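You operate a simulated robot arm through the tools that you are given. There is no shell and no other tool. Be economical: measure what you need, move in short steps, check, and stop when the job is done.

Carry out the task below with a simulated robot arm. There is one attempt and no reset: what you move stays moved.

## Task
Take the five-seventy-five test bottle and put it on the low shelf of the repair bench. Then put the orange cap on the bottom shelf of the white cabinet. Then open the bolts drawer. Do these in the order given. Set down upright: five-seventy-five test bottle.

The check looks at the end state, three seconds after you hand in, the way a careful person would. Anything else that was tipped, shoved, dropped, spilled or broken makes it a failure. A push-on lid holds only when it is set on centred and level and pressed home; a screw cap is set on level and turned clockwise until tight.

## Robot
A 6-joint arm with a fingered hand on a trunk, on a base that drives. Base frame: it is fixed to the floor where the robot stands at the start and does not move with it; the origin is under the middle of the robot, x ahead of it, y to its left, z up. Units: mm, degrees, N and s.
With the tool pointing down near the work surface it reaches from about 460 to 940 mm from the robot's upright axis, wherever it stands. Its first joint turns from -166.0 to 166.0 degrees. Places, roughly: bolts drawer [600, -500, 800]; bottom shelf of the white cabinet [800, -200, 100]; low shelf of the repair bench [-2100, 100, 200]; orange cap (4x5x3 cm) [800, -200, 1000]. Payload 5 kg.
The TCP is the grasp point between the finger pads, 43 mm short of the fingertips. In the tool frame z runs along the fingers and y along their closing line. Largest opening 144 mm; the body of the gripper starts 50 mm behind the TCP. The gripper is a hand of 5 fingers: y runs from the thumb to the fingers, the wrist lies at [-21, -133, -233] in the tool frame, and closing takes about 1.5 s.
Orientation is that of the tool frame in the base frame, as a unit quaternion [w, x, y, z]. With the fingers straight down and the wrist toward the robot, the tool's x, y and z point along [0, 1, 0], [1, 0, 0] and [0, 0, -1] of the base frame.

## Interface
- The arm moves only by the tool drive_tool. Its argument "steps" is a list of rows, each a list of 7 numbers: the shift along the tool's x, y, z in mm, then the turn, a rotation vector about the tool's x, y, z in degrees, then the opening, from 0 (shut) to 1 (fully open). In form: [[dx, dy, dz, wx, wy, wz, fingers], ...]. A call has 1 to 8 rows; each row shifts and turns the commanded pose from where the row before left it, along the tool's axes as they then stand. A row lasts 0.2 s, in which the tool goes at most 50 mm and 8.6 degrees; a call with a longer step from one row to the next is refused whole, and so is a gripper value outside its range. A pose out of reach is approached as far as the arm can. The call stops where the force on the tool passes 40 N (or 10 N more than at its start, if that is more) or the arm is blocked; 0.2 s more then pass. The fingers move at their own pace (about 72 mm/s each) and stop on an object; they squeeze with about 23 N. The grip force told is the motor's: it shows also when the fingers shut on nothing. Time passes only in rows, and 0.2 s behind the last, so rows that do not move let the fingers close. It gives the time, the measured TCP pose, the force on the tool (base axes), the opening and the grip force at its end, in the units of the frame above (readings bear some noise), with the torque about the TCP (base axes, N m) and any sound that the robot's microphone picked up.
- Cameras (640 x 400 px; columns grow to the right, rows downward): "scene" is now at [16.4, 123.5, 1575.8]; the picture's right is [-0.39, -0.92, 0.00], its down [-0.63, 0.27, -0.73] and it looks along [0.67, -0.28, -0.68] (base axes); focal length 289 px, centre (320, 200). "wrist" rides on the gripper at [86, -109, -168] in the tool frame; the picture's right is [-0.80, 0.28, -0.53], its down [-0.54, -0.73, 0.42] and it looks along [-0.27, 0.63, 0.73] (tool axes); focal length 275 px, centre (320, 200). There is no depth. A picture from a camera that has moved, and an enlarged one, comes with that camera's place and axes in the base frame and with its lens.
- snapshot(camera): a new picture of that camera. It takes no simulated time.
- lift_body(by): slides the trunk up (or, below 0, down) by that many mm; the arm and the scene camera ride with it, the base frame stays. It gives what a move gives, with no picture.
- steer(legs): drives the robot by 1 to 6 legs, each [ahead, left, turn to the left] in mm, mm and degrees, along the robot's own axes; the way and the turn of a leg run together, so that a leg with both is an arc; at most 1500 mm and 180 degrees a leg. The arm and the cameras ride along, it lands a little off, and it stops where it bumps. It gives what a move gives.
- grasp_type(shape): the hand has 5 fingers and takes this shape, open, in about a second: jaw (thumb against the fingers, like two jaws); tri (thumb and two fingers); tip (a fingertip pinch); poke (one finger out to press); point (the index stretched); flat (the hand flat); cup (the hand cupped); fist (a fist). The gripper value then closes the fingers along that shape, each until it touches; the sizes above hold for jaw. It gives what a move gives, with no picture.
- aim_head(pan, tilt): turns the head with the scene camera to pan (to the left, within 155 degrees either way) and tilt (down, from -29 to 69), counted from straight ahead of the robot. It gives what a move gives.
- enlarge(camera, box): a new picture of the part [left, top, right, bottom] of that camera's present view, enlarged. It takes no simulated time.
- close_job(): hands the job in; it is judged then, once.

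Work in short steps. Places have to be worked out from the pictures, the camera data and where the tool is seen: move nearer, look again, correct. Check each grasp and each placing, and mend what went wrong. You have 165 turns and 108 pictures in all, those below and enlarged ones among them. Open the gripper and draw the arm clear of the work before you hand the job in, unless the task says otherwise; then end with one line.

The tools are called by a JSON object that holds its "op" and its "data". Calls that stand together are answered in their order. drive_tool: Moves the arm, as the interface text tells. Its arguments: {"type":"object","properties":{"steps":{"type":"array","items":{"type":"array","items":{"type":"number"}}}},"required":["steps"]} The other tools are called the same way: lift_body (by) slides the trunk up or down; grasp_type (shape) gives the hand a shape; steer (legs) drives the base; aim_head (pan, tilt) turns the head that bears the scene camera; snapshot (camera) takes a picture; enlarge (camera, box) takes an enlarged picture of a part of a camera's view; close_job () hands the job in.

At the start:

```text
time_s: 0.0
tool_pos: [440.0, -176.4, 1249.3]
orientation: [0.0, 0.707, 0.707, -0.001]
force: [-1.0, 0.5, -0.4]
ft_torque: [-0.01, -0.01, -0.03]
width: 143.4
finger_force: 0.0
shape: jaw
trunk travel left (down, up): [-500.0, 90.0]
robot x, y, heading: [-0.8, -0.5, 0.1]
head pan, tilt: [-23.0, 43.2]
```

scene: 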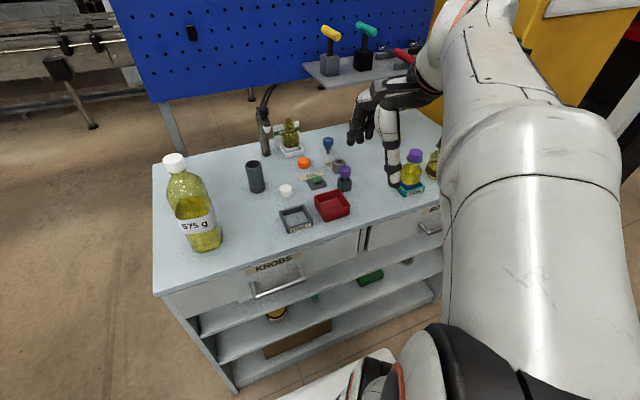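
wrist: 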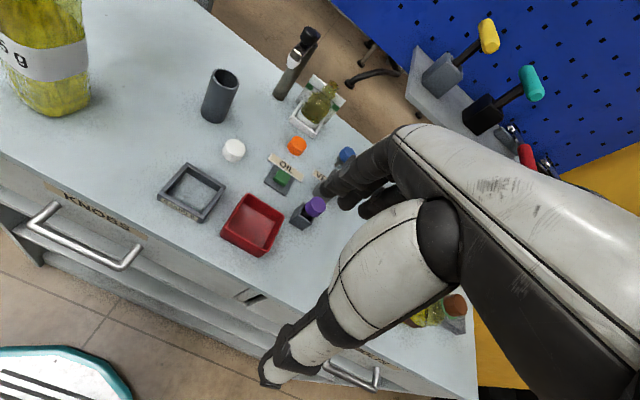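

I'll look closer at the cabinet with its objects and at the bottle label.

{"op": "enlarge", "data": {"camera": "scene", "box": [140, 100, 460, 300]}}

{"op": "enlarge", "data": {"camera": "scene", "box": [150, 240, 450, 400]}}

```text
2.00 times, centred on (300, 200) of scene
camera zoom: at [16.4, 123.5, 1575.8], right [-0.39, -0.92, 0.0], down [-0.63, 0.27, -0.73], along [0.67, -0.28, -0.68], focal length 577 px, centre (360, 200)
```

zoom: 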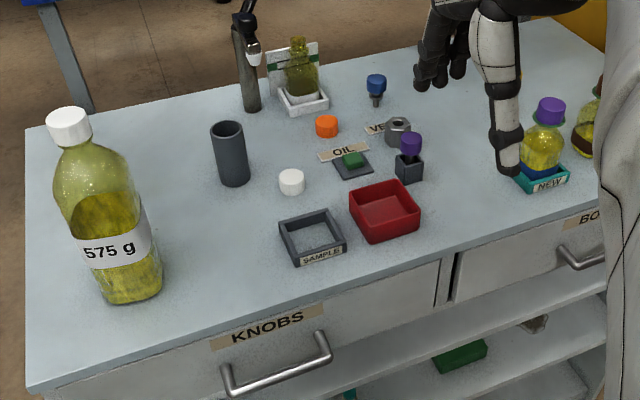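

```text
2.13 times, centred on (300, 320) of scene
camera zoom: at [16.4, 123.5, 1575.8], right [-0.39, -0.92, 0.0], down [-0.63, 0.27, -0.73], along [0.67, -0.28, -0.68], focal length 616 px, centre (363, -56)
```

zoom: 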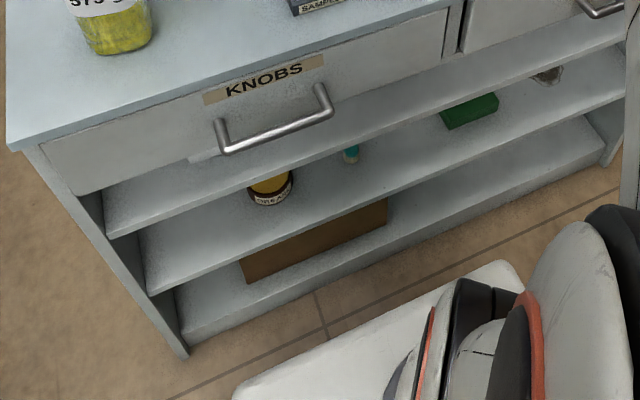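

The bottle stands near [604, 220] on a top at about z=942. Next I look behind at the repair bench.

{"op": "aim_head", "data": {"pan": 155, "tilt": 25}}

{"op": "snapshot", "data": {"camera": "scene"}}

```text
time_s: 2.7
tool_pos: [439.7, -177.5, 1248.7]
orientation: [0.0, 0.707, 0.707, 0.0]
force: [0.3, -0.4, 0.4]
ft_torque: [-0.01, -0.02, -0.03]
width: 143.8
finger_force: 0.0
shape: jaw
trunk travel left (down, up): [-500.0, 90.0]
robot x, y, heading: [-1.6, -1.6, 0.0]
head pan, tilt: [154.7, 25.0]
```

```text
103 pictures are left
camera scene: at [-143.1, 195.2, 1603.8], right [0.43, 0.9, 0.0], down [0.38, -0.18, -0.91], along [-0.82, 0.39, -0.42], focal length 289 px, centre (320, 200)
```

scene: 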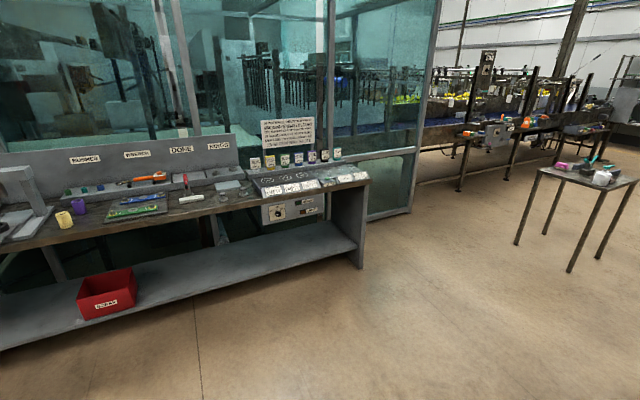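

The bench's low shelf is mostly empty, with its front edge near x≈-1950, shelf z≈200 and bench top z≈750. I back away from the cabinet to reorient the hand in free space.

{"op": "steer", "data": {"legs": [[-450, 0, 0]]}}

{"op": "drive_tool", "data": {"steps": [[15, 40, 0, 0, 0, 0, 1], [15, 40, 0, 0, 0, 0, 1], [15, 40, 0, 0, 0, 0, 1], [15, 40, 0, 0, 0, 0, 1], [15, 40, 0, 0, 0, 0, 1], [15, 40, 0, 0, 0, 0, 1]]}}

{"op": "drive_tool", "data": {"steps": [[0, 0, 0, 4.94, -4.94, -4.94, 1], [0, 0, 0, 4.94, -4.94, -4.94, 1], [0, 0, 0, 4.94, -4.94, -4.94, 1], [0, 0, 0, 4.94, -4.94, -4.94, 1]]}}

```text
time_s: 5.4
tool_pos: [-9.9, -177.9, 1248.5]
orientation: [0.0, 0.709, 0.705, 0.0]
force: [0.3, 0.9, -0.1]
ft_torque: [0.05, 0.0, -0.02]
width: 143.6
finger_force: 0.1
shape: jaw
trunk travel left (down, up): [-500.0, 90.0]
robot x, y, heading: [-452.3, 3.5, -0.3]
head pan, tilt: [154.7, 25.0]
```

```text
time_s: 6.8
tool_pos: [234.1, -85.7, 1247.7]
orientation: [0.0, 0.709, 0.705, -0.001]
force: [0.4, 0.6, -0.7]
ft_torque: [0.0, -0.02, 0.01]
width: 143.8
finger_force: 0.0
shape: jaw
trunk travel left (down, up): [-500.0, 90.0]
robot x, y, heading: [-446.2, -0.2, -0.4]
head pan, tilt: [154.7, 25.0]
```

```text
time_s: 7.8
tool_pos: [232.4, -88.8, 1248.3]
orientation: [0.0, 0.557, 0.795, -0.241]
force: [-0.6, -0.2, -0.2]
ft_torque: [0.01, 0.02, 0.03]
width: 143.8
finger_force: 0.0
shape: jaw
trunk travel left (down, up): [-500.0, 90.0]
robot x, y, heading: [-450.3, 0.3, -0.2]
head pan, tilt: [154.7, 25.0]
```

The rotation sign was wrong; I turn the other way (target quaternion [0, .707, 0, .707]).

{"op": "drive_tool", "data": {"steps": [[0, 0, 0, -4.94, 4.94, 4.94, 1], [0, 0, 0, -4.94, 4.94, 4.94, 1], [0, 0, 0, -4.94, 4.94, 4.94, 1], [0, 0, 0, -4.94, 4.94, 4.94, 1], [0, 0, 0, -4.94, 4.94, 4.94, 1], [0, 0, 0, -4.94, 4.94, 4.94, 1], [0, 0, 0, -4.94, 4.94, 4.94, 1], [0, 0, 0, -4.94, 4.94, 4.94, 1]]}}

{"op": "drive_tool", "data": {"steps": [[0, 0, 0, -4.94, 4.94, 4.94, 1], [0, 0, 0, -4.94, 4.94, 4.94, 1], [0, 0, 0, -4.94, 4.94, 4.94, 1], [0, 0, 0, -4.94, 4.94, 4.94, 1], [0, 0, 0, -4.94, 4.94, 4.94, 1], [0, 0, 0, -4.94, 4.94, 4.94, 1]]}}

```text
time_s: 9.6
tool_pos: [229.3, -89.1, 1249.3]
orientation: [0.001, 0.797, 0.553, 0.242]
force: [0.5, 0.0, 0.0]
ft_torque: [-0.03, -0.03, 0.0]
width: 143.9
finger_force: 0.0
shape: jaw
trunk travel left (down, up): [-500.0, 90.0]
robot x, y, heading: [-451.8, 3.5, -0.3]
head pan, tilt: [154.7, 25.0]
```

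```text
time_s: 11.0
tool_pos: [217.4, -126.3, 1252.3]
orientation: [0.001, 0.795, 0.318, 0.516]
force: [-2.0, -5.1, 0.6]
ft_torque: [0.39, 0.01, 0.19]
width: 143.7
finger_force: 0.1
shape: jaw
out of reach, approached as far as the arm can: row 4, 5, 6
trunk travel left (down, up): [-500.0, 90.0]
robot x, y, heading: [-450.6, -0.1, -0.1]
head pan, tilt: [154.7, 25.0]
```

This direction hits a joint limit. I go back and try the mirrored hand (wrist to the right, tool x down).

{"op": "drive_tool", "data": {"steps": [[0, 0, 0, 4.94, -4.94, -4.94, 1], [0, 0, 0, 4.94, -4.94, -4.94, 1], [0, 0, 0, 4.94, -4.94, -4.94, 1], [0, 0, 0, 4.94, -4.94, -4.94, 1], [0, 0, 0, 4.94, -4.94, -4.94, 1], [0, 0, 0, 4.94, -4.94, -4.94, 1], [0, 0, 0, 4.94, -4.94, -4.94, 1]]}}

{"op": "aim_head", "data": {"pan": 0, "tilt": 40}}

{"op": "snapshot", "data": {"camera": "scene"}}

```text
time_s: 12.6
tool_pos: [217.3, -132.9, 1255.7]
orientation: [-0.002, 0.766, 0.624, 0.154]
force: [0.2, -0.2, -0.4]
ft_torque: [0.02, 0.01, 0.01]
width: 143.9
finger_force: 0.1
shape: jaw
trunk travel left (down, up): [-500.0, 90.0]
robot x, y, heading: [-448.2, 0.6, -0.2]
head pan, tilt: [154.7, 25.0]
```

```text
time_s: 15.0
tool_pos: [217.8, -132.9, 1256.1]
orientation: [-0.001, 0.767, 0.623, 0.156]
force: [0.5, -0.7, 0.0]
ft_torque: [0.01, 0.02, 0.01]
width: 143.7
finger_force: 0.0
shape: jaw
trunk travel left (down, up): [-500.0, 90.0]
robot x, y, heading: [-448.9, 1.5, -0.6]
head pan, tilt: [0.0, 40.0]
```

```text
102 pictures are left
camera scene: at [-422.6, 156.8, 1580.5], right [0.0, -1.0, 0.0], down [-0.64, 0.0, -0.77], along [0.77, 0.0, -0.64], focal length 289 px, centre (320, 200)
```

scene: 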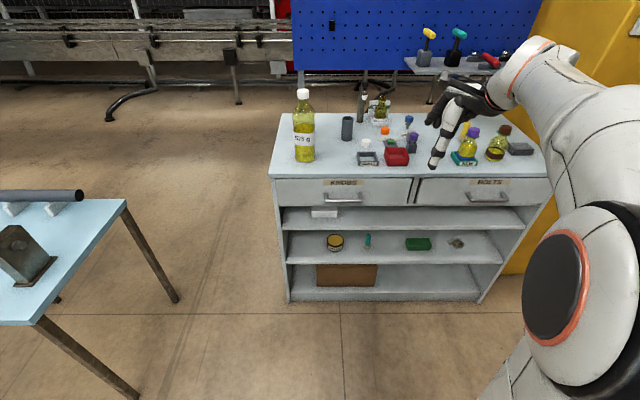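

The arm's shoulder sits on the robot's right. I now turn towards orientation A ([.707, 0, .707, 0]).

{"op": "drive_tool", "data": {"steps": [[0, 0, 0, -4.1, -4.17, -6.19, 1], [0, 0, 0, -4.1, -4.17, -6.19, 1], [0, 0, 0, -4.1, -4.17, -6.19, 1], [0, 0, 0, -4.1, -4.17, -6.19, 1], [0, 0, 0, -4.1, -4.17, -6.19, 1], [0, 0, 0, -4.1, -4.17, -6.19, 1], [0, 0, 0, -4.1, -4.17, -6.19, 1], [0, 0, 0, -4.1, -4.17, -6.19, 1]]}}

{"op": "drive_tool", "data": {"steps": [[0, 0, 0, -4.1, -4.17, -6.19, 1], [0, 0, 0, -4.1, -4.17, -6.19, 1], [0, 0, 0, -4.1, -4.17, -6.19, 1], [0, 0, 0, -4.1, -4.17, -6.19, 1], [0, 0, 0, -4.1, -4.17, -6.19, 1], [0, 0, 0, -4.1, -4.17, -6.19, 1], [0, 0, 0, -4.1, -4.17, -6.19, 1]]}}

{"op": "snapshot", "data": {"camera": "scene"}}

```text
time_s: 16.8
tool_pos: [217.1, -133.4, 1258.5]
orientation: [0.44, 0.423, 0.787, 0.087]
force: [-0.9, 0.2, -0.6]
ft_torque: [0.0, 0.01, 0.0]
width: 143.9
finger_force: 0.1
shape: jaw
trunk travel left (down, up): [-500.0, 90.0]
robot x, y, heading: [-452.2, 0.7, -0.5]
head pan, tilt: [0.0, 40.0]
```

```text
time_s: 18.4
tool_pos: [280.5, -47.2, 1537.7]
orientation: [0.662, 0.02, 0.75, -0.009]
force: [0.0, -0.1, -0.1]
ft_torque: [0.02, -0.03, 0.03]
width: 144.1
finger_force: 0.0
shape: jaw
out of reach, approached as far as the arm can: row 2, 3, 4, 5, 6, 7
trunk travel left (down, up): [-500.0, 90.0]
robot x, y, heading: [-452.5, 0.6, -0.1]
head pan, tilt: [0.0, 40.0]
```

```text
101 pictures are left
camera scene: at [-422.0, 156.8, 1580.4], right [0.0, -1.0, 0.0], down [-0.64, 0.0, -0.77], along [0.77, 0.0, -0.64], focal length 289 px, centre (320, 200)
```

scene: 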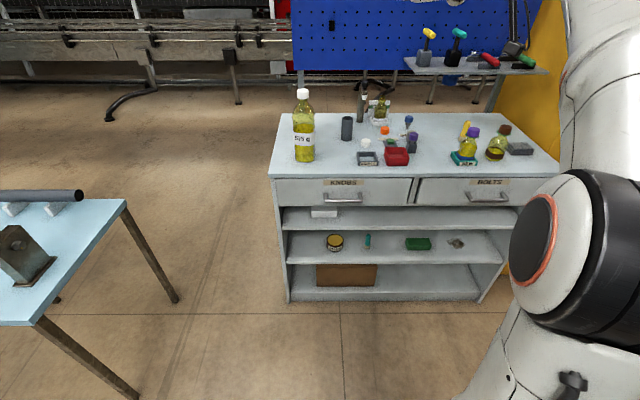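

The arm swung up but is nearly at orientation A. I level it and lower along tool x to see whether it holds.

{"op": "drive_tool", "data": {"steps": [[0, 0, 0, 0, -7, 0, 1], [40, 0, 0, 0, 0, 0, 1], [40, 0, 0, 0, 0, 0, 1], [40, 0, 0, 0, 0, 0, 1], [40, 0, 0, 0, 0, 0, 1], [40, 0, 0, 0, 0, 0, 1], [40, 0, 0, 0, 0, 0, 1]]}}

```text
time_s: 20.0
tool_pos: [397.6, 18.2, 1539.8]
orientation: [0.71, 0.016, 0.704, -0.009]
force: [-0.3, 0.1, -0.9]
ft_torque: [0.0, -0.02, -0.05]
width: 144.3
finger_force: 0.1
shape: jaw
out of reach, approached as far as the arm can: row 1, 2, 3, 4, 5, 6, 7
trunk travel left (down, up): [-500.0, 90.0]
robot x, y, heading: [-449.3, 0.7, -0.5]
head pan, tilt: [0.0, 40.0]
```

Fully level seems pitch-limited, but a hand pitched ~45° down with a horizontal closing line suffices for gripping an upright bottle. I pitch down and move towards lower height.

{"op": "drive_tool", "data": {"steps": [[0, 0, 0, 0, 8, 0, 1], [0, 0, 0, 0, 8, 0, 1], [0, 0, 0, 0, 8, 0, 1], [0, 0, 0, 0, 8, 0, 1], [0, 0, 0, 0, 8, 0, 1], [0, 0, 0, 0, 5, 0, 1]]}}

{"op": "drive_tool", "data": {"steps": [[42, 0, 0, 0, 0, 0, 1], [42, 0, 0, 0, 0, 0, 1], [42, 0, 0, 0, 0, 0, 1], [42, 0, 0, 0, 0, 0, 1], [21, 0, 21, 0, 0, 0, 1], [21, 0, 21, 0, 0, 0, 1], [21, 0, 21, 0, 0, 0, 1], [21, 0, 21, 0, 0, 0, 1]]}}

```text
time_s: 21.4
tool_pos: [317.1, 19.3, 1442.2]
orientation: [0.394, 0.018, 0.919, -0.001]
force: [0.6, -0.1, 0.3]
ft_torque: [-0.01, -0.02, 0.03]
width: 144.0
finger_force: 0.1
shape: jaw
out of reach, approached as far as the arm can: row 2, 3, 4, 5, 6
trunk travel left (down, up): [-500.0, 90.0]
robot x, y, heading: [-449.9, 4.4, -0.1]
head pan, tilt: [0.0, 40.0]
```

```text
time_s: 23.2
tool_pos: [375.3, -14.7, 1357.7]
orientation: [0.393, 0.015, 0.92, -0.001]
force: [0.6, -0.3, -0.1]
ft_torque: [0.02, 0.03, -0.03]
width: 143.9
finger_force: 0.2
shape: jaw
out of reach, approached as far as the arm can: row 1, 2, 3, 4, 5, 6, 7, 8
trunk travel left (down, up): [-500.0, 90.0]
robot x, y, heading: [-450.0, 3.5, -0.5]
head pan, tilt: [0.0, 40.0]
```

Still limited with this roll. I return to the normal tool-down pose and then test tilting the hand sideways (fingers toward the left).

{"op": "drive_tool", "data": {"steps": [[0, 0, 0, 3.0, 3.0, 6.9, 1], [0, 0, 0, 3.0, 3.0, 6.9, 1], [0, 0, 0, 3.0, 3.0, 6.9, 1], [0, 0, 0, 3.0, 3.0, 6.9, 1], [0, 0, 0, 3.0, 3.0, 6.9, 1], [0, 0, 0, 3.0, 3.0, 6.9, 1], [0, 0, 0, 3.0, 3.0, 6.9, 1], [0, 0, 0, 3.0, 3.0, 6.9, 1]]}}

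{"op": "drive_tool", "data": {"steps": [[0, 0, 0, 3.0, 3.0, 6.9, 1], [0, 0, 0, 3.0, 3.0, 6.9, 1], [0, 0, 0, 3.0, 3.0, 6.9, 1], [0, 0, 0, 3.0, 3.0, 6.9, 1], [0, -40, 20, 0, 0, 0, 1], [0, -40, 20, 0, 0, 0, 1], [0, -40, 20, 0, 0, 0, 1]]}}

{"op": "snapshot", "data": {"camera": "scene"}}

```text
time_s: 25.0
tool_pos: [375.4, -13.5, 1357.7]
orientation: [0.148, 0.513, 0.846, 0.0]
force: [0.1, 0.6, 0.3]
ft_torque: [0.0, -0.06, -0.02]
width: 143.9
finger_force: 0.0
shape: jaw
out of reach, approached as far as the arm can: row 1, 2, 7, 8
trunk travel left (down, up): [-500.0, 90.0]
robot x, y, heading: [-448.3, 1.8, -0.5]
head pan, tilt: [0.0, 40.0]
```

```text
time_s: 26.6
tool_pos: [329.0, -10.1, 1352.1]
orientation: [0.001, 0.707, 0.707, 0.0]
force: [-0.4, 0.0, -0.6]
ft_torque: [0.01, 0.0, 0.01]
width: 144.0
finger_force: 0.0
shape: jaw
out of reach, approached as far as the arm can: row 1, 2, 3, 4, 5, 6, 7
trunk travel left (down, up): [-500.0, 90.0]
robot x, y, heading: [-448.3, -2.0, -0.5]
head pan, tilt: [0.0, 40.0]
```

```text
100 pictures are left
camera scene: at [-422.9, 156.7, 1580.5], right [0.0, -1.0, 0.0], down [-0.64, 0.0, -0.77], along [0.77, 0.0, -0.64], focal length 289 px, centre (320, 200)
```

scene: 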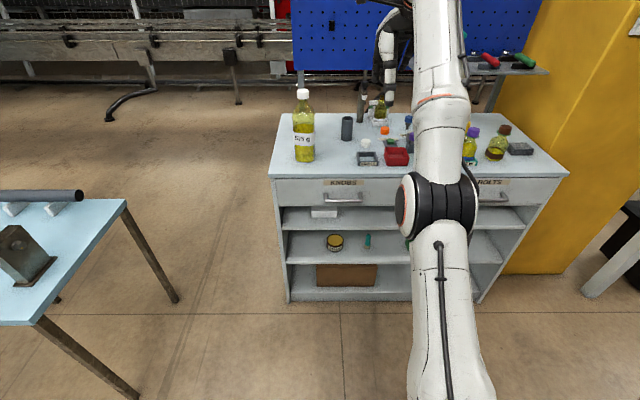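

The arm is in a stretched configuration now. I try moving straight down, then back toward the body, to recover a working posture.

{"op": "drive_tool", "data": {"steps": [[0, 0, 40, 0, 0, 0, 1], [0, 0, 40, 0, 0, 0, 1], [0, 0, 40, 0, 0, 0, 1], [0, 0, 40, 0, 0, 0, 1], [0, 0, 40, 0, 0, 0, 1], [0, 0, 40, 0, 0, 0, 1], [0, 0, 40, 0, 0, 0, 1]]}}

{"op": "snapshot", "data": {"camera": "scene"}}

```text
time_s: 28.2
tool_pos: [452.8, -17.2, 1146.0]
orientation: [0.0, 0.707, 0.707, 0.0]
force: [0.2, -0.1, -0.5]
ft_torque: [0.01, 0.02, -0.01]
width: 144.1
finger_force: 0.1
shape: jaw
out of reach, approached as far as the arm can: row 1, 2, 3, 4, 5, 6, 7
trunk travel left (down, up): [-500.0, 90.0]
robot x, y, heading: [-449.9, -1.6, -0.5]
head pan, tilt: [0.0, 40.0]
```

```text
99 pictures are left
camera scene: at [-421.8, 156.8, 1580.5], right [0.0, -1.0, 0.0], down [-0.64, 0.0, -0.77], along [0.77, 0.0, -0.64], focal length 289 px, centre (320, 200)
```

scene: 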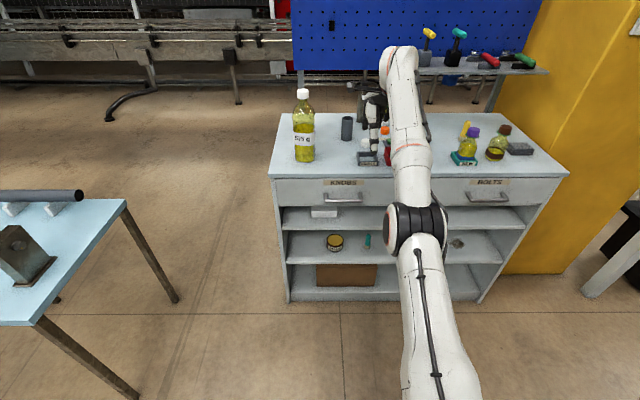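

The arm is stuck fully stretched; I command it straight back and slightly down toward the shoulder to bend the elbow.

{"op": "drive_tool", "data": {"steps": [[0, -50, 0, 0, 0, 0, 1], [0, -50, 0, 0, 0, 0, 1], [0, -50, 0, 0, 0, 0, 1], [0, -50, 0, 0, 0, 0, 1], [0, -50, 0, 0, 0, 0, 1], [0, -50, 0, 0, 0, 0, 1]]}}

```text
time_s: 29.6
tool_pos: [401.9, -28.2, 1247.8]
orientation: [0.0, 0.707, 0.707, 0.0]
force: [-0.3, -0.3, 0.4]
ft_torque: [0.02, 0.0, 0.03]
width: 144.3
finger_force: 0.1
shape: jaw
out of reach, approached as far as the arm can: row 1, 2, 3, 4, 5, 6
trunk travel left (down, up): [-500.0, 90.0]
robot x, y, heading: [-452.0, 1.2, -0.0]
head pan, tilt: [0.0, 40.0]
```

It slides along its full-stretch sphere (shoulder ≈ robot (75, ~, 1095)). I try a pitch-up combined with an exactly radial inward move.

{"op": "drive_tool", "data": {"steps": [[0, -40, 20, -8, 0, 0, 1], [0, -40, 20, -8, 0, 0, 1], [0, -40, 20, -8, 0, 0, 1], [0, -40, 10, -8, 0, 0, 1]]}}

{"op": "snapshot", "data": {"camera": "scene"}}

```text
time_s: 30.8
tool_pos: [352.7, -49.1, 1468.9]
orientation: [0.392, 0.591, 0.665, 0.233]
force: [1.2, -0.6, -2.4]
ft_torque: [0.06, -0.08, 0.02]
width: 144.0
finger_force: 0.1
shape: jaw
out of reach, approached as far as the arm can: row 1, 2, 4
trunk travel left (down, up): [-500.0, 90.0]
robot x, y, heading: [-449.0, -3.8, -0.6]
head pan, tilt: [0.0, 40.0]
stopped in row 4: the arm was blocked; the commanded pose is now the measured one
```

```text
98 pictures are left
camera scene: at [-421.1, 156.7, 1580.5], right [0.0, -1.0, 0.0], down [-0.64, 0.0, -0.77], along [0.77, 0.0, -0.64], focal length 289 px, centre (320, 200)
```

scene: 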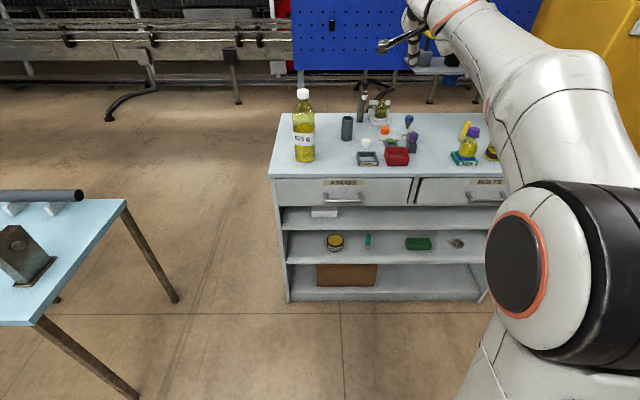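

The elbow is bent again. I bring the TCP back toward the body and down in small steps.

{"op": "drive_tool", "data": {"steps": [[7, -47, -14, 0, 0, 0, 1], [7, -47, -14, 0, 0, 0, 1], [7, -47, -14, 0, 0, 0, 1], [7, -47, -14, 0, 0, 0, 1], [7, -47, -14, 0, 0, 0, 1]]}}

```text
time_s: 32.0
tool_pos: [149.0, -50.4, 1322.5]
orientation: [0.394, 0.592, 0.663, 0.234]
force: [-0.2, 0.2, 1.7]
ft_torque: [-0.03, 0.01, -0.02]
width: 144.0
finger_force: 0.0
shape: jaw
trunk travel left (down, up): [-500.0, 90.0]
robot x, y, heading: [-449.4, -0.8, -0.4]
head pan, tilt: [0.0, 40.0]
```

{"op": "drive_tool", "data": {"steps": [[11, -35, 26, 0, 0, 0, 1], [11, -35, 26, 0, 0, 0, 1], [11, -35, 26, 0, 0, 0, 1], [11, -35, 26, 0, 0, 0, 1]]}}

{"op": "drive_tool", "data": {"steps": [[0, 0, 0, 0, 0, -8, 1], [0, 0, 0, 0, 0, -8, 1], [0, 0, 0, 0, 0, -8, 1], [0, 0, 0, 0, 0, -8, 1]]}}

```text
time_s: 33.0
tool_pos: [113.4, -94.8, 1199.3]
orientation: [0.386, 0.592, 0.668, 0.233]
force: [-0.6, -0.1, 0.6]
ft_torque: [0.0, 0.0, -0.05]
width: 144.0
finger_force: 0.0
shape: jaw
out of reach, approached as far as the arm can: row 2, 3, 4
trunk travel left (down, up): [-500.0, 90.0]
robot x, y, heading: [-450.2, 2.3, -0.3]
head pan, tilt: [0.0, 40.0]
```

```text
time_s: 34.0
tool_pos: [113.0, -92.5, 1203.3]
orientation: [0.439, 0.387, 0.803, 0.114]
force: [-0.3, 0.0, 0.4]
ft_torque: [0.0, -0.02, 0.0]
width: 144.0
finger_force: 0.1
shape: jaw
trunk travel left (down, up): [-500.0, 90.0]
robot x, y, heading: [-448.0, 1.1, -0.3]
head pan, tilt: [0.0, 40.0]
```

{"op": "drive_tool", "data": {"steps": [[0, 0, 0, 0, 0, -8, 1], [0, 0, 0, 0, 0, -8, 1]]}}

{"op": "drive_tool", "data": {"steps": [[0, 0, 0, 0, 0, -8, 1], [0, 0, 0, 0, 0, -8, 1]]}}

```text
time_s: 34.6
tool_pos: [112.3, -87.8, 1215.2]
orientation: [0.451, 0.272, 0.849, 0.049]
force: [1.1, 0.5, 0.0]
ft_torque: [-0.01, 0.01, 0.01]
width: 144.0
finger_force: 0.0
shape: jaw
out of reach, approached as far as the arm can: row 1, 2
trunk travel left (down, up): [-500.0, 90.0]
robot x, y, heading: [-452.8, -1.2, -0.2]
head pan, tilt: [0.0, 40.0]
```

```text
time_s: 35.2
tool_pos: [114.5, -77.0, 1229.5]
orientation: [0.454, 0.152, 0.878, -0.014]
force: [-0.6, -0.3, 0.6]
ft_torque: [-0.02, 0.0, -0.04]
width: 144.0
finger_force: 0.0
shape: jaw
out of reach, approached as far as the arm can: row 1, 2
trunk travel left (down, up): [-500.0, 90.0]
robot x, y, heading: [-447.4, -0.4, -0.3]
head pan, tilt: [0.0, 40.0]
```

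The limit is the wrist bending up beyond the forearm line. I go back to tool-down and test whether tilting sideways (fingers to the left) reaches level.

{"op": "drive_tool", "data": {"steps": [[0, 0, 0, 3.57, 3.8, 5.89, 1], [0, 0, 0, 3.57, 3.8, 5.89, 1], [0, 0, 0, 3.57, 3.8, 5.89, 1], [0, 0, 0, 3.57, 3.8, 5.89, 1], [0, 0, 0, 3.57, 3.8, 5.89, 1], [0, 0, 0, 3.57, 3.8, 5.89, 1], [0, 0, 0, 3.57, 3.8, 5.89, 1], [0, 0, 0, 3.57, 3.8, 5.89, 1]]}}

{"op": "drive_tool", "data": {"steps": [[0, 0, 0, 3.57, 3.8, 5.89, 1], [0, 0, 0, 3.57, 3.8, 5.89, 1], [0, 0, 0, 3.57, 3.8, 5.89, 1]]}}

```text
time_s: 37.0
tool_pos: [114.9, -76.7, 1230.1]
orientation: [0.137, 0.582, 0.801, 0.0]
force: [0.2, -0.2, -0.3]
ft_torque: [0.02, 0.02, -0.03]
width: 144.2
finger_force: 0.1
shape: jaw
trunk travel left (down, up): [-500.0, 90.0]
robot x, y, heading: [-445.6, 4.1, -0.2]
head pan, tilt: [0.0, 40.0]
```

```text
time_s: 37.8
tool_pos: [114.0, -77.3, 1229.1]
orientation: [0.0, 0.706, 0.708, 0.003]
force: [-0.2, 0.1, 0.0]
ft_torque: [0.02, 0.0, 0.0]
width: 144.2
finger_force: 0.0
shape: jaw
trunk travel left (down, up): [-500.0, 90.0]
robot x, y, heading: [-446.3, 5.0, -0.2]
head pan, tilt: [0.0, 40.0]
```

{"op": "drive_tool", "data": {"steps": [[0, 0, 40, 0, 0, 0, 1], [0, 0, 40, 0, 0, 0, 1], [0, 0, 40, 0, 0, 0, 1], [0, 0, 40, 0, 0, 0, 1]]}}

{"op": "drive_tool", "data": {"steps": [[0, 0, 0, 0, 8, 0, 1], [0, 0, 0, 0, 8, 0, 1], [0, 0, 0, 0, 8, 0, 1], [0, 0, 0, 0, 8, 0, 1], [0, 0, 0, 0, 8, 0, 1]]}}

{"op": "drive_tool", "data": {"steps": [[0, 0, 0, 0, 8, 0, 1], [0, 0, 0, 0, 8, 0, 1], [0, 0, 0, 0, 8, 0, 1]]}}

```text
time_s: 38.8
tool_pos: [118.0, -78.6, 1071.5]
orientation: [0.001, 0.705, 0.709, 0.004]
force: [0.4, -0.1, 0.8]
ft_torque: [-0.02, 0.01, 0.02]
width: 144.1
finger_force: 0.1
shape: jaw
trunk travel left (down, up): [-500.0, 90.0]
robot x, y, heading: [-448.1, -0.3, -0.4]
head pan, tilt: [0.0, 40.0]
```

```text
time_s: 40.0
tool_pos: [117.2, -75.4, 1071.8]
orientation: [-0.242, 0.661, 0.666, 0.246]
force: [0.4, 0.2, -0.5]
ft_torque: [-0.02, 0.0, 0.02]
width: 144.0
finger_force: 0.1
shape: jaw
trunk travel left (down, up): [-500.0, 90.0]
robot x, y, heading: [-450.4, 0.2, 0.2]
head pan, tilt: [0.0, 40.0]
```

```text
time_s: 40.8
tool_pos: [115.6, -77.5, 1070.0]
orientation: [-0.375, 0.596, 0.601, 0.377]
force: [0.2, -0.1, 0.2]
ft_torque: [-0.01, 0.01, 0.03]
width: 144.2
finger_force: 0.0
shape: jaw
trunk travel left (down, up): [-500.0, 90.0]
robot x, y, heading: [-449.3, 2.5, -0.2]
head pan, tilt: [0.0, 40.0]
```

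Sideways tilt works well; I continue to level.

{"op": "drive_tool", "data": {"steps": [[0, 0, 0, 0, 8, 0, 1], [0, 0, 0, 0, 8, 0, 1], [0, 0, 0, 0, 8, 0, 1], [0, 0, 0, 0, 2, 0, 1]]}}

{"op": "aim_head", "data": {"pan": 10, "tilt": 35}}

{"op": "snapshot", "data": {"camera": "scene"}}

{"op": "snapshot", "data": {"camera": "wrist"}}

```text
time_s: 41.8
tool_pos: [115.1, -76.4, 1071.2]
orientation: [-0.501, 0.496, 0.502, 0.502]
force: [-0.1, -0.9, 0.1]
ft_torque: [0.02, -0.01, 0.03]
width: 144.1
finger_force: 0.1
shape: jaw
trunk travel left (down, up): [-500.0, 90.0]
robot x, y, heading: [-451.6, -4.6, -0.3]
head pan, tilt: [0.0, 40.0]
```

```text
time_s: 42.5
tool_pos: [116.0, -76.5, 1069.3]
orientation: [-0.5, 0.496, 0.503, 0.501]
force: [0.1, 0.6, 1.0]
ft_torque: [0.01, 0.03, 0.0]
width: 143.9
finger_force: 0.0
shape: jaw
trunk travel left (down, up): [-500.0, 90.0]
robot x, y, heading: [-448.2, 2.4, -0.4]
head pan, tilt: [10.0, 35.0]
```

```text
97 pictures are left
camera scene: at [-420.8, 171.9, 1588.0], right [0.17, -0.99, 0.0], down [-0.57, -0.1, -0.82], along [0.81, 0.14, -0.57], focal length 289 px, centre (320, 200)
```

scene: 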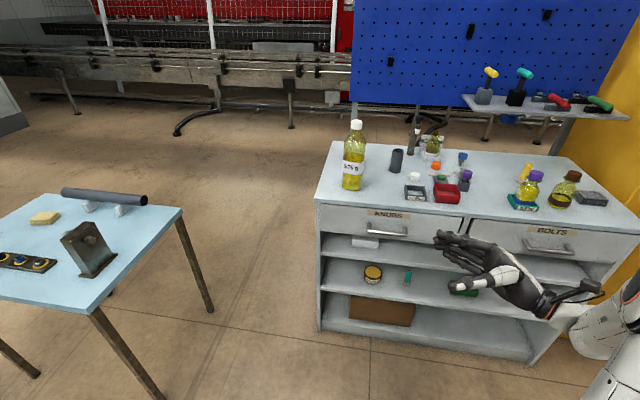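

```text
96 pictures are left
camera wrist: at [7.9, -245.5, 1155.3], right [0.29, -0.53, -0.8], down [-0.72, 0.42, -0.55], along [0.62, 0.74, -0.26], focal length 275 px, centre (320, 200)
```

wrist: 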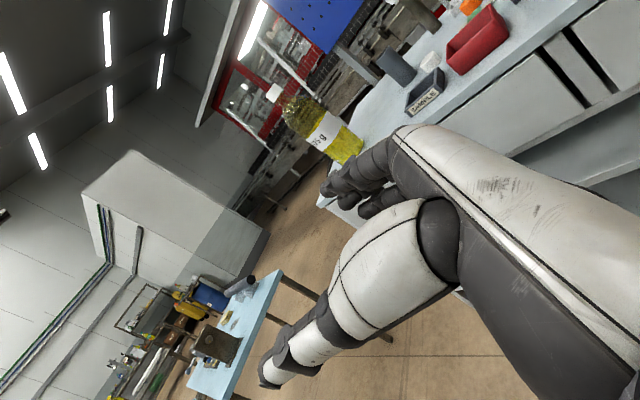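

The hand is level pointing left with good freedom. I test reaching to the robot's left side (needed for the low shelf with the robot side-on).

{"op": "drive_tool", "data": {"steps": [[0, 0, 45, 0, 0, 0, 1], [0, 0, 45, 0, 0, 0, 1], [0, 0, 45, 0, 0, 0, 1], [0, 0, 45, 0, 0, 0, 1], [0, 0, 45, 0, 0, 0, 1], [0, 0, 45, 0, 0, 0, 1]]}}

{"op": "drive_tool", "data": {"steps": [[0, 0, 45, 0, 0, 0, 1], [0, 0, 45, 0, 0, 0, 1], [0, 0, 45, 0, 0, 0, 1], [0, 0, 45, 0, 0, 0, 1]]}}

```text
time_s: 43.9
tool_pos: [115.4, 192.8, 1070.6]
orientation: [-0.501, 0.496, 0.501, 0.502]
force: [0.5, -0.7, 0.4]
ft_torque: [-0.03, 0.0, 0.0]
width: 143.8
finger_force: 0.2
shape: jaw
trunk travel left (down, up): [-500.0, 90.0]
robot x, y, heading: [-448.7, -0.1, -0.4]
head pan, tilt: [10.0, 35.0]
```

```text
time_s: 44.9
tool_pos: [114.0, 373.7, 1074.6]
orientation: [-0.501, 0.496, 0.502, 0.501]
force: [-0.6, 0.3, -0.1]
ft_torque: [-0.04, 0.0, -0.01]
width: 144.2
finger_force: 0.0
shape: jaw
trunk travel left (down, up): [-500.0, 90.0]
robot x, y, heading: [-448.1, 1.2, -0.4]
head pan, tilt: [10.0, 35.0]
```

I draw the hand back to the right and drive up to the cabinet, so that the hand passes over the top's front edge at z≈1070.

{"op": "drive_tool", "data": {"steps": [[0, 0, -48, 0, 0, 0, 1], [0, 0, -48, 0, 0, 0, 1], [0, 0, -48, 0, 0, 0, 1], [0, 0, -48, 0, 0, 0, 1], [0, 0, -48, 0, 0, 0, 1], [0, 0, -48, 0, 0, 0, 1], [0, 0, -48, 0, 0, 0, 1]]}}

{"op": "steer", "data": {"legs": [[450, 0, 0]]}}

{"op": "snapshot", "data": {"camera": "scene"}}

{"op": "snapshot", "data": {"camera": "wrist"}}

```text
time_s: 46.5
tool_pos: [115.8, 34.9, 1071.0]
orientation: [-0.501, 0.496, 0.502, 0.5]
force: [0.8, 0.3, 0.5]
ft_torque: [0.02, 0.02, -0.01]
width: 144.1
finger_force: 0.1
shape: jaw
trunk travel left (down, up): [-500.0, 90.0]
robot x, y, heading: [-448.8, 1.6, -0.0]
head pan, tilt: [10.0, 35.0]
```

```text
time_s: 49.3
tool_pos: [577.9, 30.9, 1070.8]
orientation: [-0.5, 0.498, 0.501, 0.502]
force: [-0.2, -0.1, 0.4]
ft_torque: [0.01, 0.0, -0.01]
width: 143.9
finger_force: 0.1
shape: jaw
trunk travel left (down, up): [-500.0, 90.0]
robot x, y, heading: [9.1, -2.3, -0.3]
head pan, tilt: [10.0, 35.0]
```

```text
95 pictures are left
camera scene: at [41.0, 168.8, 1588.1], right [0.17, -0.99, 0.0], down [-0.57, -0.09, -0.82], along [0.81, 0.14, -0.57], focal length 289 px, centre (320, 200)
```

scene: 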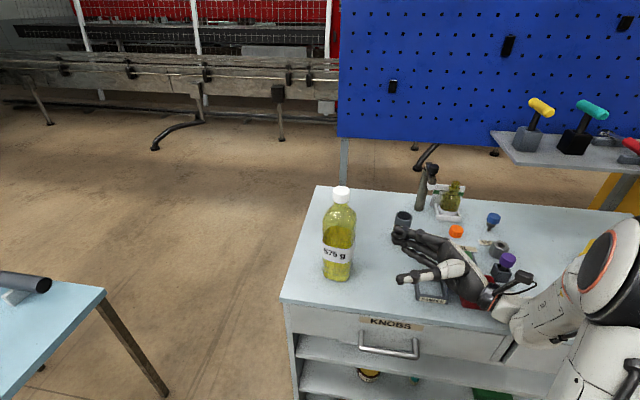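

```text
94 pictures are left
camera wrist: at [468.8, -138.0, 1156.4], right [0.29, -0.53, -0.8], down [-0.72, 0.42, -0.55], along [0.63, 0.73, -0.26], focal length 275 px, centre (320, 200)
```

wrist: 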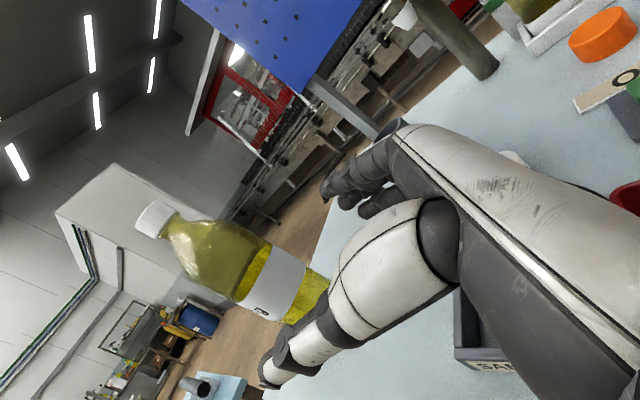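

Bottle axis is at about (614, 218), ~275 tall. I shift the TCP to x≈614, z≈1046 and advance partway left.

{"op": "drive_tool", "data": {"steps": [[-12, 18, 0, 0, 0, 0, 1], [-12, 18, 0, 0, 0, 0, 1], [0, 0, 40, 0, 0, 0, 1], [0, 0, 40, 0, 0, 0, 1], [0, 0, 20, 0, 0, 0, 1]]}}

{"op": "enlarge", "data": {"camera": "scene", "box": [260, 160, 580, 360]}}

{"op": "snapshot", "data": {"camera": "wrist"}}

```text
time_s: 50.5
tool_pos: [613.1, 131.4, 1046.5]
orientation: [-0.5, 0.498, 0.501, 0.502]
force: [0.2, 1.2, -0.3]
ft_torque: [-0.06, 0.0, -0.02]
width: 143.7
finger_force: 0.0
shape: jaw
trunk travel left (down, up): [-500.0, 90.0]
robot x, y, heading: [12.3, -2.7, -0.7]
head pan, tilt: [10.0, 35.0]
```

```text
2.00 times, centred on (420, 260) of scene
camera zoom: at [40.9, 168.9, 1587.9], right [0.17, -0.99, 0.0], down [-0.57, -0.09, -0.82], along [0.81, 0.14, -0.57], focal length 577 px, centre (120, 80)
```

zoom: 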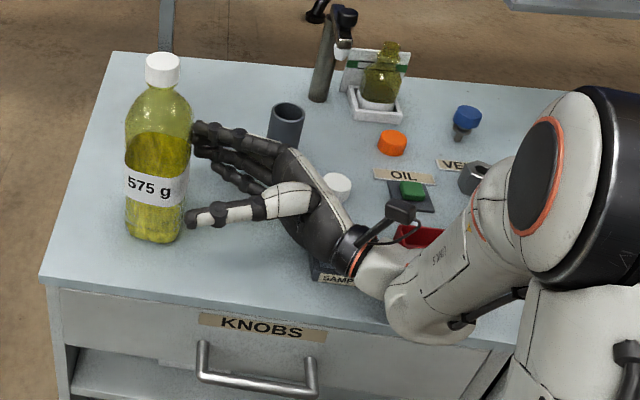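

```text
92 pictures are left
camera wrist: at [503.7, -38.2, 1131.5], right [0.29, -0.53, -0.8], down [-0.72, 0.42, -0.55], along [0.63, 0.73, -0.26], focal length 275 px, centre (320, 200)
```

wrist: 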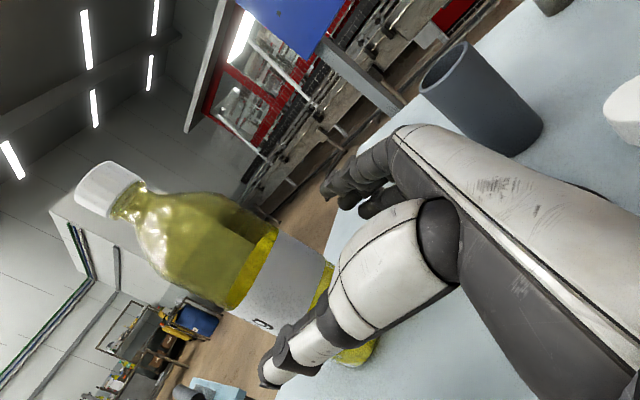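

Alignment looks right: bottle lies between thumb and fingers. I advance 74 mm gently.

{"op": "drive_tool", "data": {"steps": [[0, 0, 20, 0, 0, 0, 1], [0, 0, 20, 0, 0, 0, 1], [0, 0, 18, 0, 0, 0, 1], [0, 0, 16, 0, 0, 0, 1]]}}

{"op": "enlarge", "data": {"camera": "scene", "box": [260, 160, 580, 360]}}

```text
time_s: 51.5
tool_pos: [613.3, 205.0, 1047.9]
orientation: [-0.5, 0.497, 0.501, 0.502]
force: [0.2, -0.4, -0.3]
ft_torque: [0.01, -0.03, -0.01]
width: 143.9
finger_force: 0.1
shape: jaw
trunk travel left (down, up): [-500.0, 90.0]
robot x, y, heading: [7.5, -2.3, -0.3]
head pan, tilt: [10.0, 35.0]
```

```text
2.00 times, centred on (420, 260) of scene
camera zoom: at [40.9, 169.0, 1588.0], right [0.17, -0.99, 0.0], down [-0.57, -0.09, -0.82], along [0.81, 0.14, -0.57], focal length 577 px, centre (120, 80)
```

zoom: 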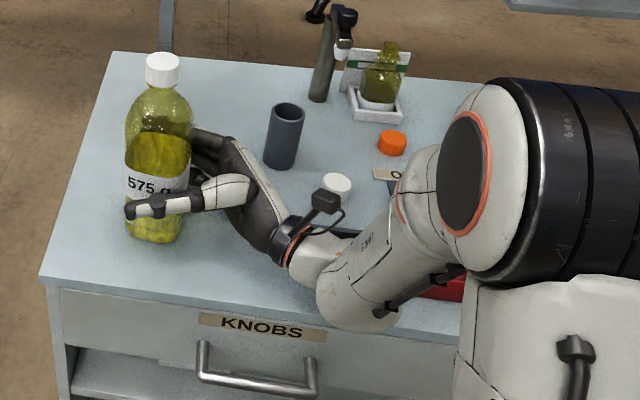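

The bottle is between thumb and fingers. I close.

{"op": "drive_tool", "data": {"steps": [[0, 0, 0, 0, 0, 0, 0], [0, 0, 0, 0, 0, 0, 0], [0, 0, 0, 0, 0, 0, 0], [0, 0, 0, 0, 0, 0, 0], [0, 0, 0, 0, 0, 0, 0], [0, 0, 0, 0, 0, 0, 0], [0, 0, 0, 0, 0, 0, 0], [0, 0, 0, 0, 0, 0, 0]]}}

{"op": "enlarge", "data": {"camera": "scene", "box": [260, 160, 580, 360]}}

```text
time_s: 53.3
tool_pos: [612.8, 204.9, 1047.5]
orientation: [-0.5, 0.497, 0.5, 0.503]
force: [0.4, 1.3, 0.1]
ft_torque: [-0.05, -0.13, 0.0]
width: 67.0
finger_force: 23.1
shape: jaw
trunk travel left (down, up): [-500.0, 90.0]
robot x, y, heading: [13.8, -0.0, -0.3]
head pan, tilt: [10.0, 35.0]
```

```text
2.00 times, centred on (420, 260) of scene
camera zoom: at [40.9, 169.0, 1588.1], right [0.17, -0.99, 0.0], down [-0.57, -0.09, -0.82], along [0.81, 0.14, -0.57], focal length 577 px, centre (120, 80)
```

zoom: 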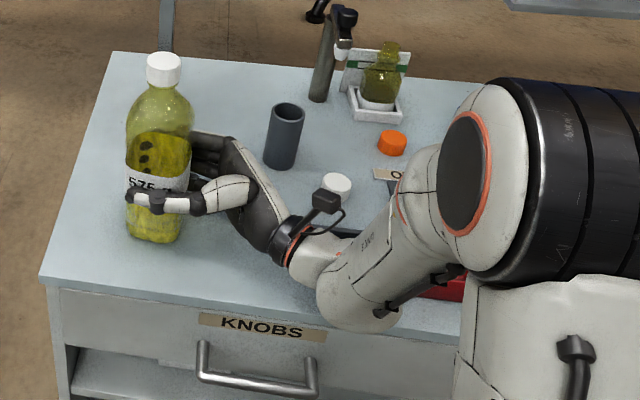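

Gripped (67 mm, 23 N). I lift slowly by 60 mm and check.

{"op": "drive_tool", "data": {"steps": [[10, 0, 0, 0, 0, 0, 0], [15, 0, 0, 0, 0, 0, 0], [15, 0, 0, 0, 0, 0, 0], [20, 0, 0, 0, 0, 0, 0]]}}

{"op": "enlarge", "data": {"camera": "scene", "box": [260, 120, 580, 320]}}

```text
time_s: 54.3
tool_pos: [610.9, 205.6, 1107.2]
orientation: [-0.5, 0.497, 0.501, 0.502]
force: [0.1, 0.8, -5.7]
ft_torque: [0.0, -0.05, 0.02]
width: 67.0
finger_force: 23.5
shape: jaw
trunk travel left (down, up): [-500.0, 90.0]
robot x, y, heading: [13.4, -1.9, -0.5]
head pan, tilt: [10.0, 35.0]
```

```text
2.00 times, centred on (420, 220) of scene
camera zoom: at [41.2, 169.0, 1588.0], right [0.17, -0.99, 0.0], down [-0.57, -0.09, -0.82], along [0.81, 0.14, -0.57], focal length 577 px, centre (120, 160)
```

zoom: 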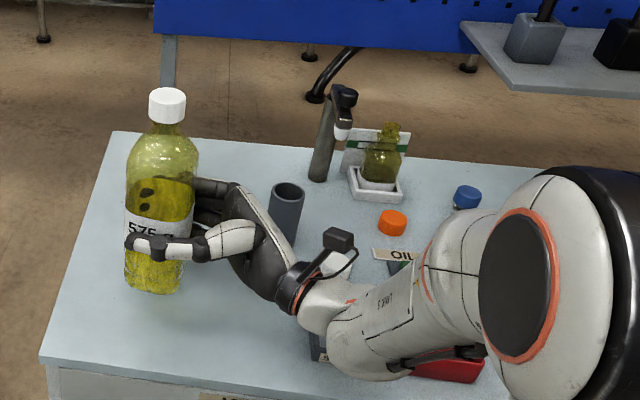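

The bottle is held upright (5.7 N). I back away and turn left 90° so the bench comes to the robot's left side.

{"op": "steer", "data": {"legs": [[-600, 0, 0], [0, 0, 90], [0, 500, 0]]}}

{"op": "aim_head", "data": {"pan": 80, "tilt": 35}}

{"op": "snapshot", "data": {"camera": "scene"}}

```text
time_s: 64.0
tool_pos: [-1277.1, 625.5, 1108.1]
orientation: [0.708, -0.006, -0.706, -0.01]
force: [-0.3, 0.6, -5.6]
ft_torque: [0.07, -0.04, -0.04]
width: 66.6
finger_force: 23.1
shape: jaw
trunk travel left (down, up): [-500.0, 90.0]
robot x, y, heading: [-1082.9, 21.5, 88.2]
head pan, tilt: [10.0, 35.0]
```

```text
time_s: 65.4
tool_pos: [-1279.1, 625.8, 1107.5]
orientation: [0.708, -0.005, -0.706, -0.008]
force: [-0.2, -0.3, -6.3]
ft_torque: [0.06, -0.03, -0.01]
width: 66.9
finger_force: 23.0
shape: jaw
trunk travel left (down, up): [-500.0, 90.0]
robot x, y, heading: [-1081.6, 22.0, 88.2]
head pan, tilt: [80.0, 35.0]
```

```text
88 pictures are left
camera scene: at [-1327.8, -14.8, 1588.0], right [0.21, 0.98, 0.0], down [0.56, -0.12, -0.82], along [-0.8, 0.17, -0.57], focal length 289 px, centre (320, 200)
```

scene: 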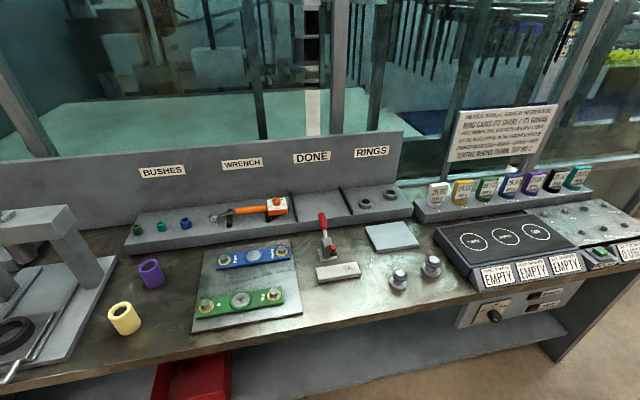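

The bench top edge is about x≈-1760, z≈850 and the low shelf seems recessed. I lower the trunk to look under the bench.

{"op": "lift_body", "data": {"by": -480}}

{"op": "aim_head", "data": {"pan": 80, "tilt": 35}}

{"op": "snapshot", "data": {"camera": "scene"}}

```text
refused: -480 is not a number from -400 to 400
```

```text
time_s: 66.0
tool_pos: [-1277.9, 626.0, 1108.4]
orientation: [0.709, -0.005, -0.705, -0.009]
force: [0.2, 0.6, -5.8]
ft_torque: [0.06, -0.04, 0.03]
width: 66.7
finger_force: 23.1
shape: jaw
trunk travel left (down, up): [-500.0, 90.0]
robot x, y, heading: [-1083.8, 21.8, 88.3]
head pan, tilt: [80.0, 35.0]
```

```text
87 pictures are left
camera scene: at [-1327.8, -14.8, 1588.0], right [0.2, 0.98, 0.0], down [0.56, -0.12, -0.82], along [-0.8, 0.17, -0.57], focal length 289 px, centre (320, 200)
```

scene: 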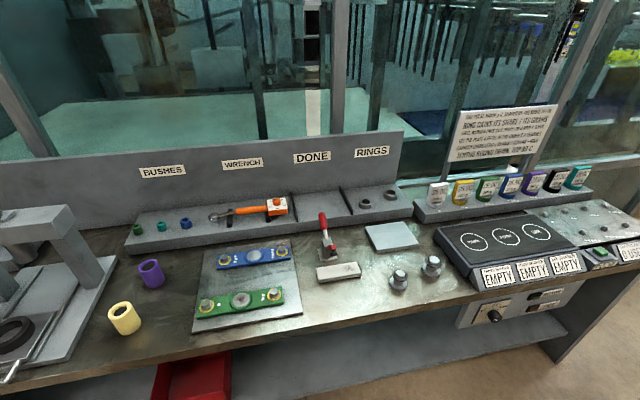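

Limit is 400 per call; I lower in two steps, then look.

{"op": "lift_body", "data": {"by": -400}}

{"op": "lift_body", "data": {"by": -80}}

{"op": "aim_head", "data": {"pan": 85, "tilt": 35}}

{"op": "snapshot", "data": {"camera": "scene"}}

```text
time_s: 69.8
tool_pos: [-1276.8, 626.9, 707.5]
orientation: [0.709, -0.005, -0.705, -0.01]
force: [-0.2, -0.5, -5.8]
ft_torque: [0.06, -0.01, 0.04]
width: 66.6
finger_force: 23.3
shape: jaw
trunk travel left (down, up): [-100.0, 490.0]
robot x, y, heading: [-1080.9, 21.5, 88.1]
head pan, tilt: [80.0, 35.0]
```

```text
time_s: 71.0
tool_pos: [-1279.0, 626.2, 626.8]
orientation: [0.708, -0.006, -0.706, -0.009]
force: [0.5, 0.5, -6.6]
ft_torque: [0.05, -0.08, 0.02]
width: 66.9
finger_force: 23.2
shape: jaw
trunk travel left (down, up): [-20.0, 570.0]
robot x, y, heading: [-1082.9, 23.5, 88.2]
head pan, tilt: [80.0, 35.0]
```

```text
time_s: 71.7
tool_pos: [-1276.8, 626.2, 627.3]
orientation: [0.708, -0.005, -0.706, -0.009]
force: [0.1, -0.3, -6.3]
ft_torque: [0.1, -0.04, 0.01]
width: 66.7
finger_force: 23.4
shape: jaw
trunk travel left (down, up): [-20.0, 570.0]
robot x, y, heading: [-1084.7, 21.6, 88.2]
head pan, tilt: [85.0, 35.0]
```

```text
86 pictures are left
camera scene: at [-1329.0, -22.5, 1108.0], right [0.12, 0.99, 0.0], down [0.57, -0.07, -0.82], along [-0.81, 0.1, -0.57], focal length 289 px, centre (320, 200)
```

scene: 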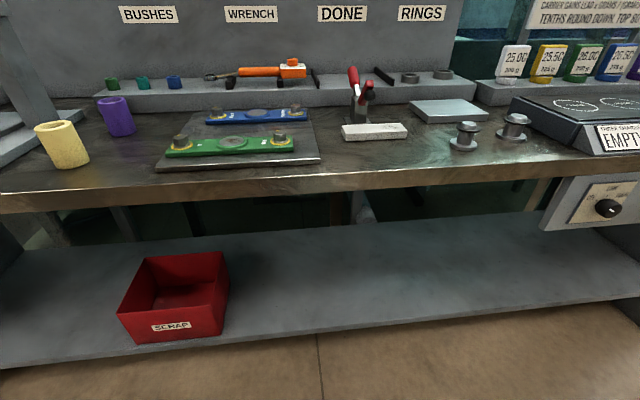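

The shelf is free right of the SCRAP bin (aim near x≈-1990, y≈100). Before reversing along the bench I check behind.

{"op": "aim_head", "data": {"pan": 150, "tilt": 25}}

{"op": "snapshot", "data": {"camera": "scene"}}

```text
time_s: 73.0
tool_pos: [-1277.0, 624.9, 626.5]
orientation: [0.709, -0.006, -0.706, -0.01]
force: [0.3, -0.5, -5.7]
ft_torque: [0.07, -0.02, 0.02]
width: 66.5
finger_force: 23.1
shape: jaw
trunk travel left (down, up): [-20.0, 570.0]
robot x, y, heading: [-1083.4, 21.9, 88.2]
head pan, tilt: [150.0, 25.0]
```

```text
85 pictures are left
camera scene: at [-1290.2, -111.2, 1123.8], right [-0.85, 0.53, 0.0], down [0.22, 0.36, -0.91], along [-0.48, -0.77, -0.42], focal length 289 px, centre (320, 200)
```

scene: 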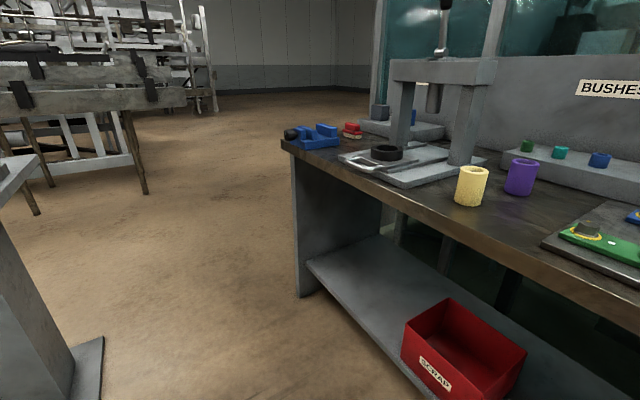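

Clear behind. I drive back along the bench and closer to it.

{"op": "steer", "data": {"legs": [[-430, 0, 1.8], [0, 250, 0]]}}

{"op": "aim_head", "data": {"pan": 60, "tilt": 35}}

{"op": "snapshot", "data": {"camera": "scene"}}

```text
time_s: 77.1
tool_pos: [-1555.1, 186.0, 627.6]
orientation: [0.708, 0.008, -0.706, 0.004]
force: [-0.4, 0.2, -4.4]
ft_torque: [0.05, -0.03, 0.01]
width: 66.6
finger_force: 23.2
shape: jaw
trunk travel left (down, up): [-20.0, 570.0]
robot x, y, heading: [-1341.4, -410.8, 90.3]
head pan, tilt: [150.0, 25.0]
```

```text
time_s: 78.7
tool_pos: [-1554.7, 185.4, 627.4]
orientation: [0.708, 0.008, -0.706, 0.004]
force: [-0.1, 0.4, -4.7]
ft_torque: [0.04, -0.03, 0.0]
width: 66.5
finger_force: 22.7
shape: jaw
trunk travel left (down, up): [-20.0, 570.0]
robot x, y, heading: [-1340.8, -410.5, 90.4]
head pan, tilt: [60.0, 35.0]
```

```text
84 pictures are left
camera scene: at [-1571.6, -427.0, 1108.0], right [0.49, 0.87, 0.0], down [0.5, -0.28, -0.82], along [-0.71, 0.41, -0.57], focal length 289 px, centre (320, 200)
```

scene: 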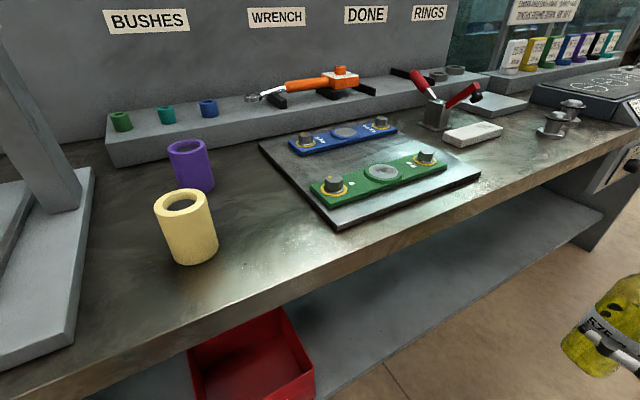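

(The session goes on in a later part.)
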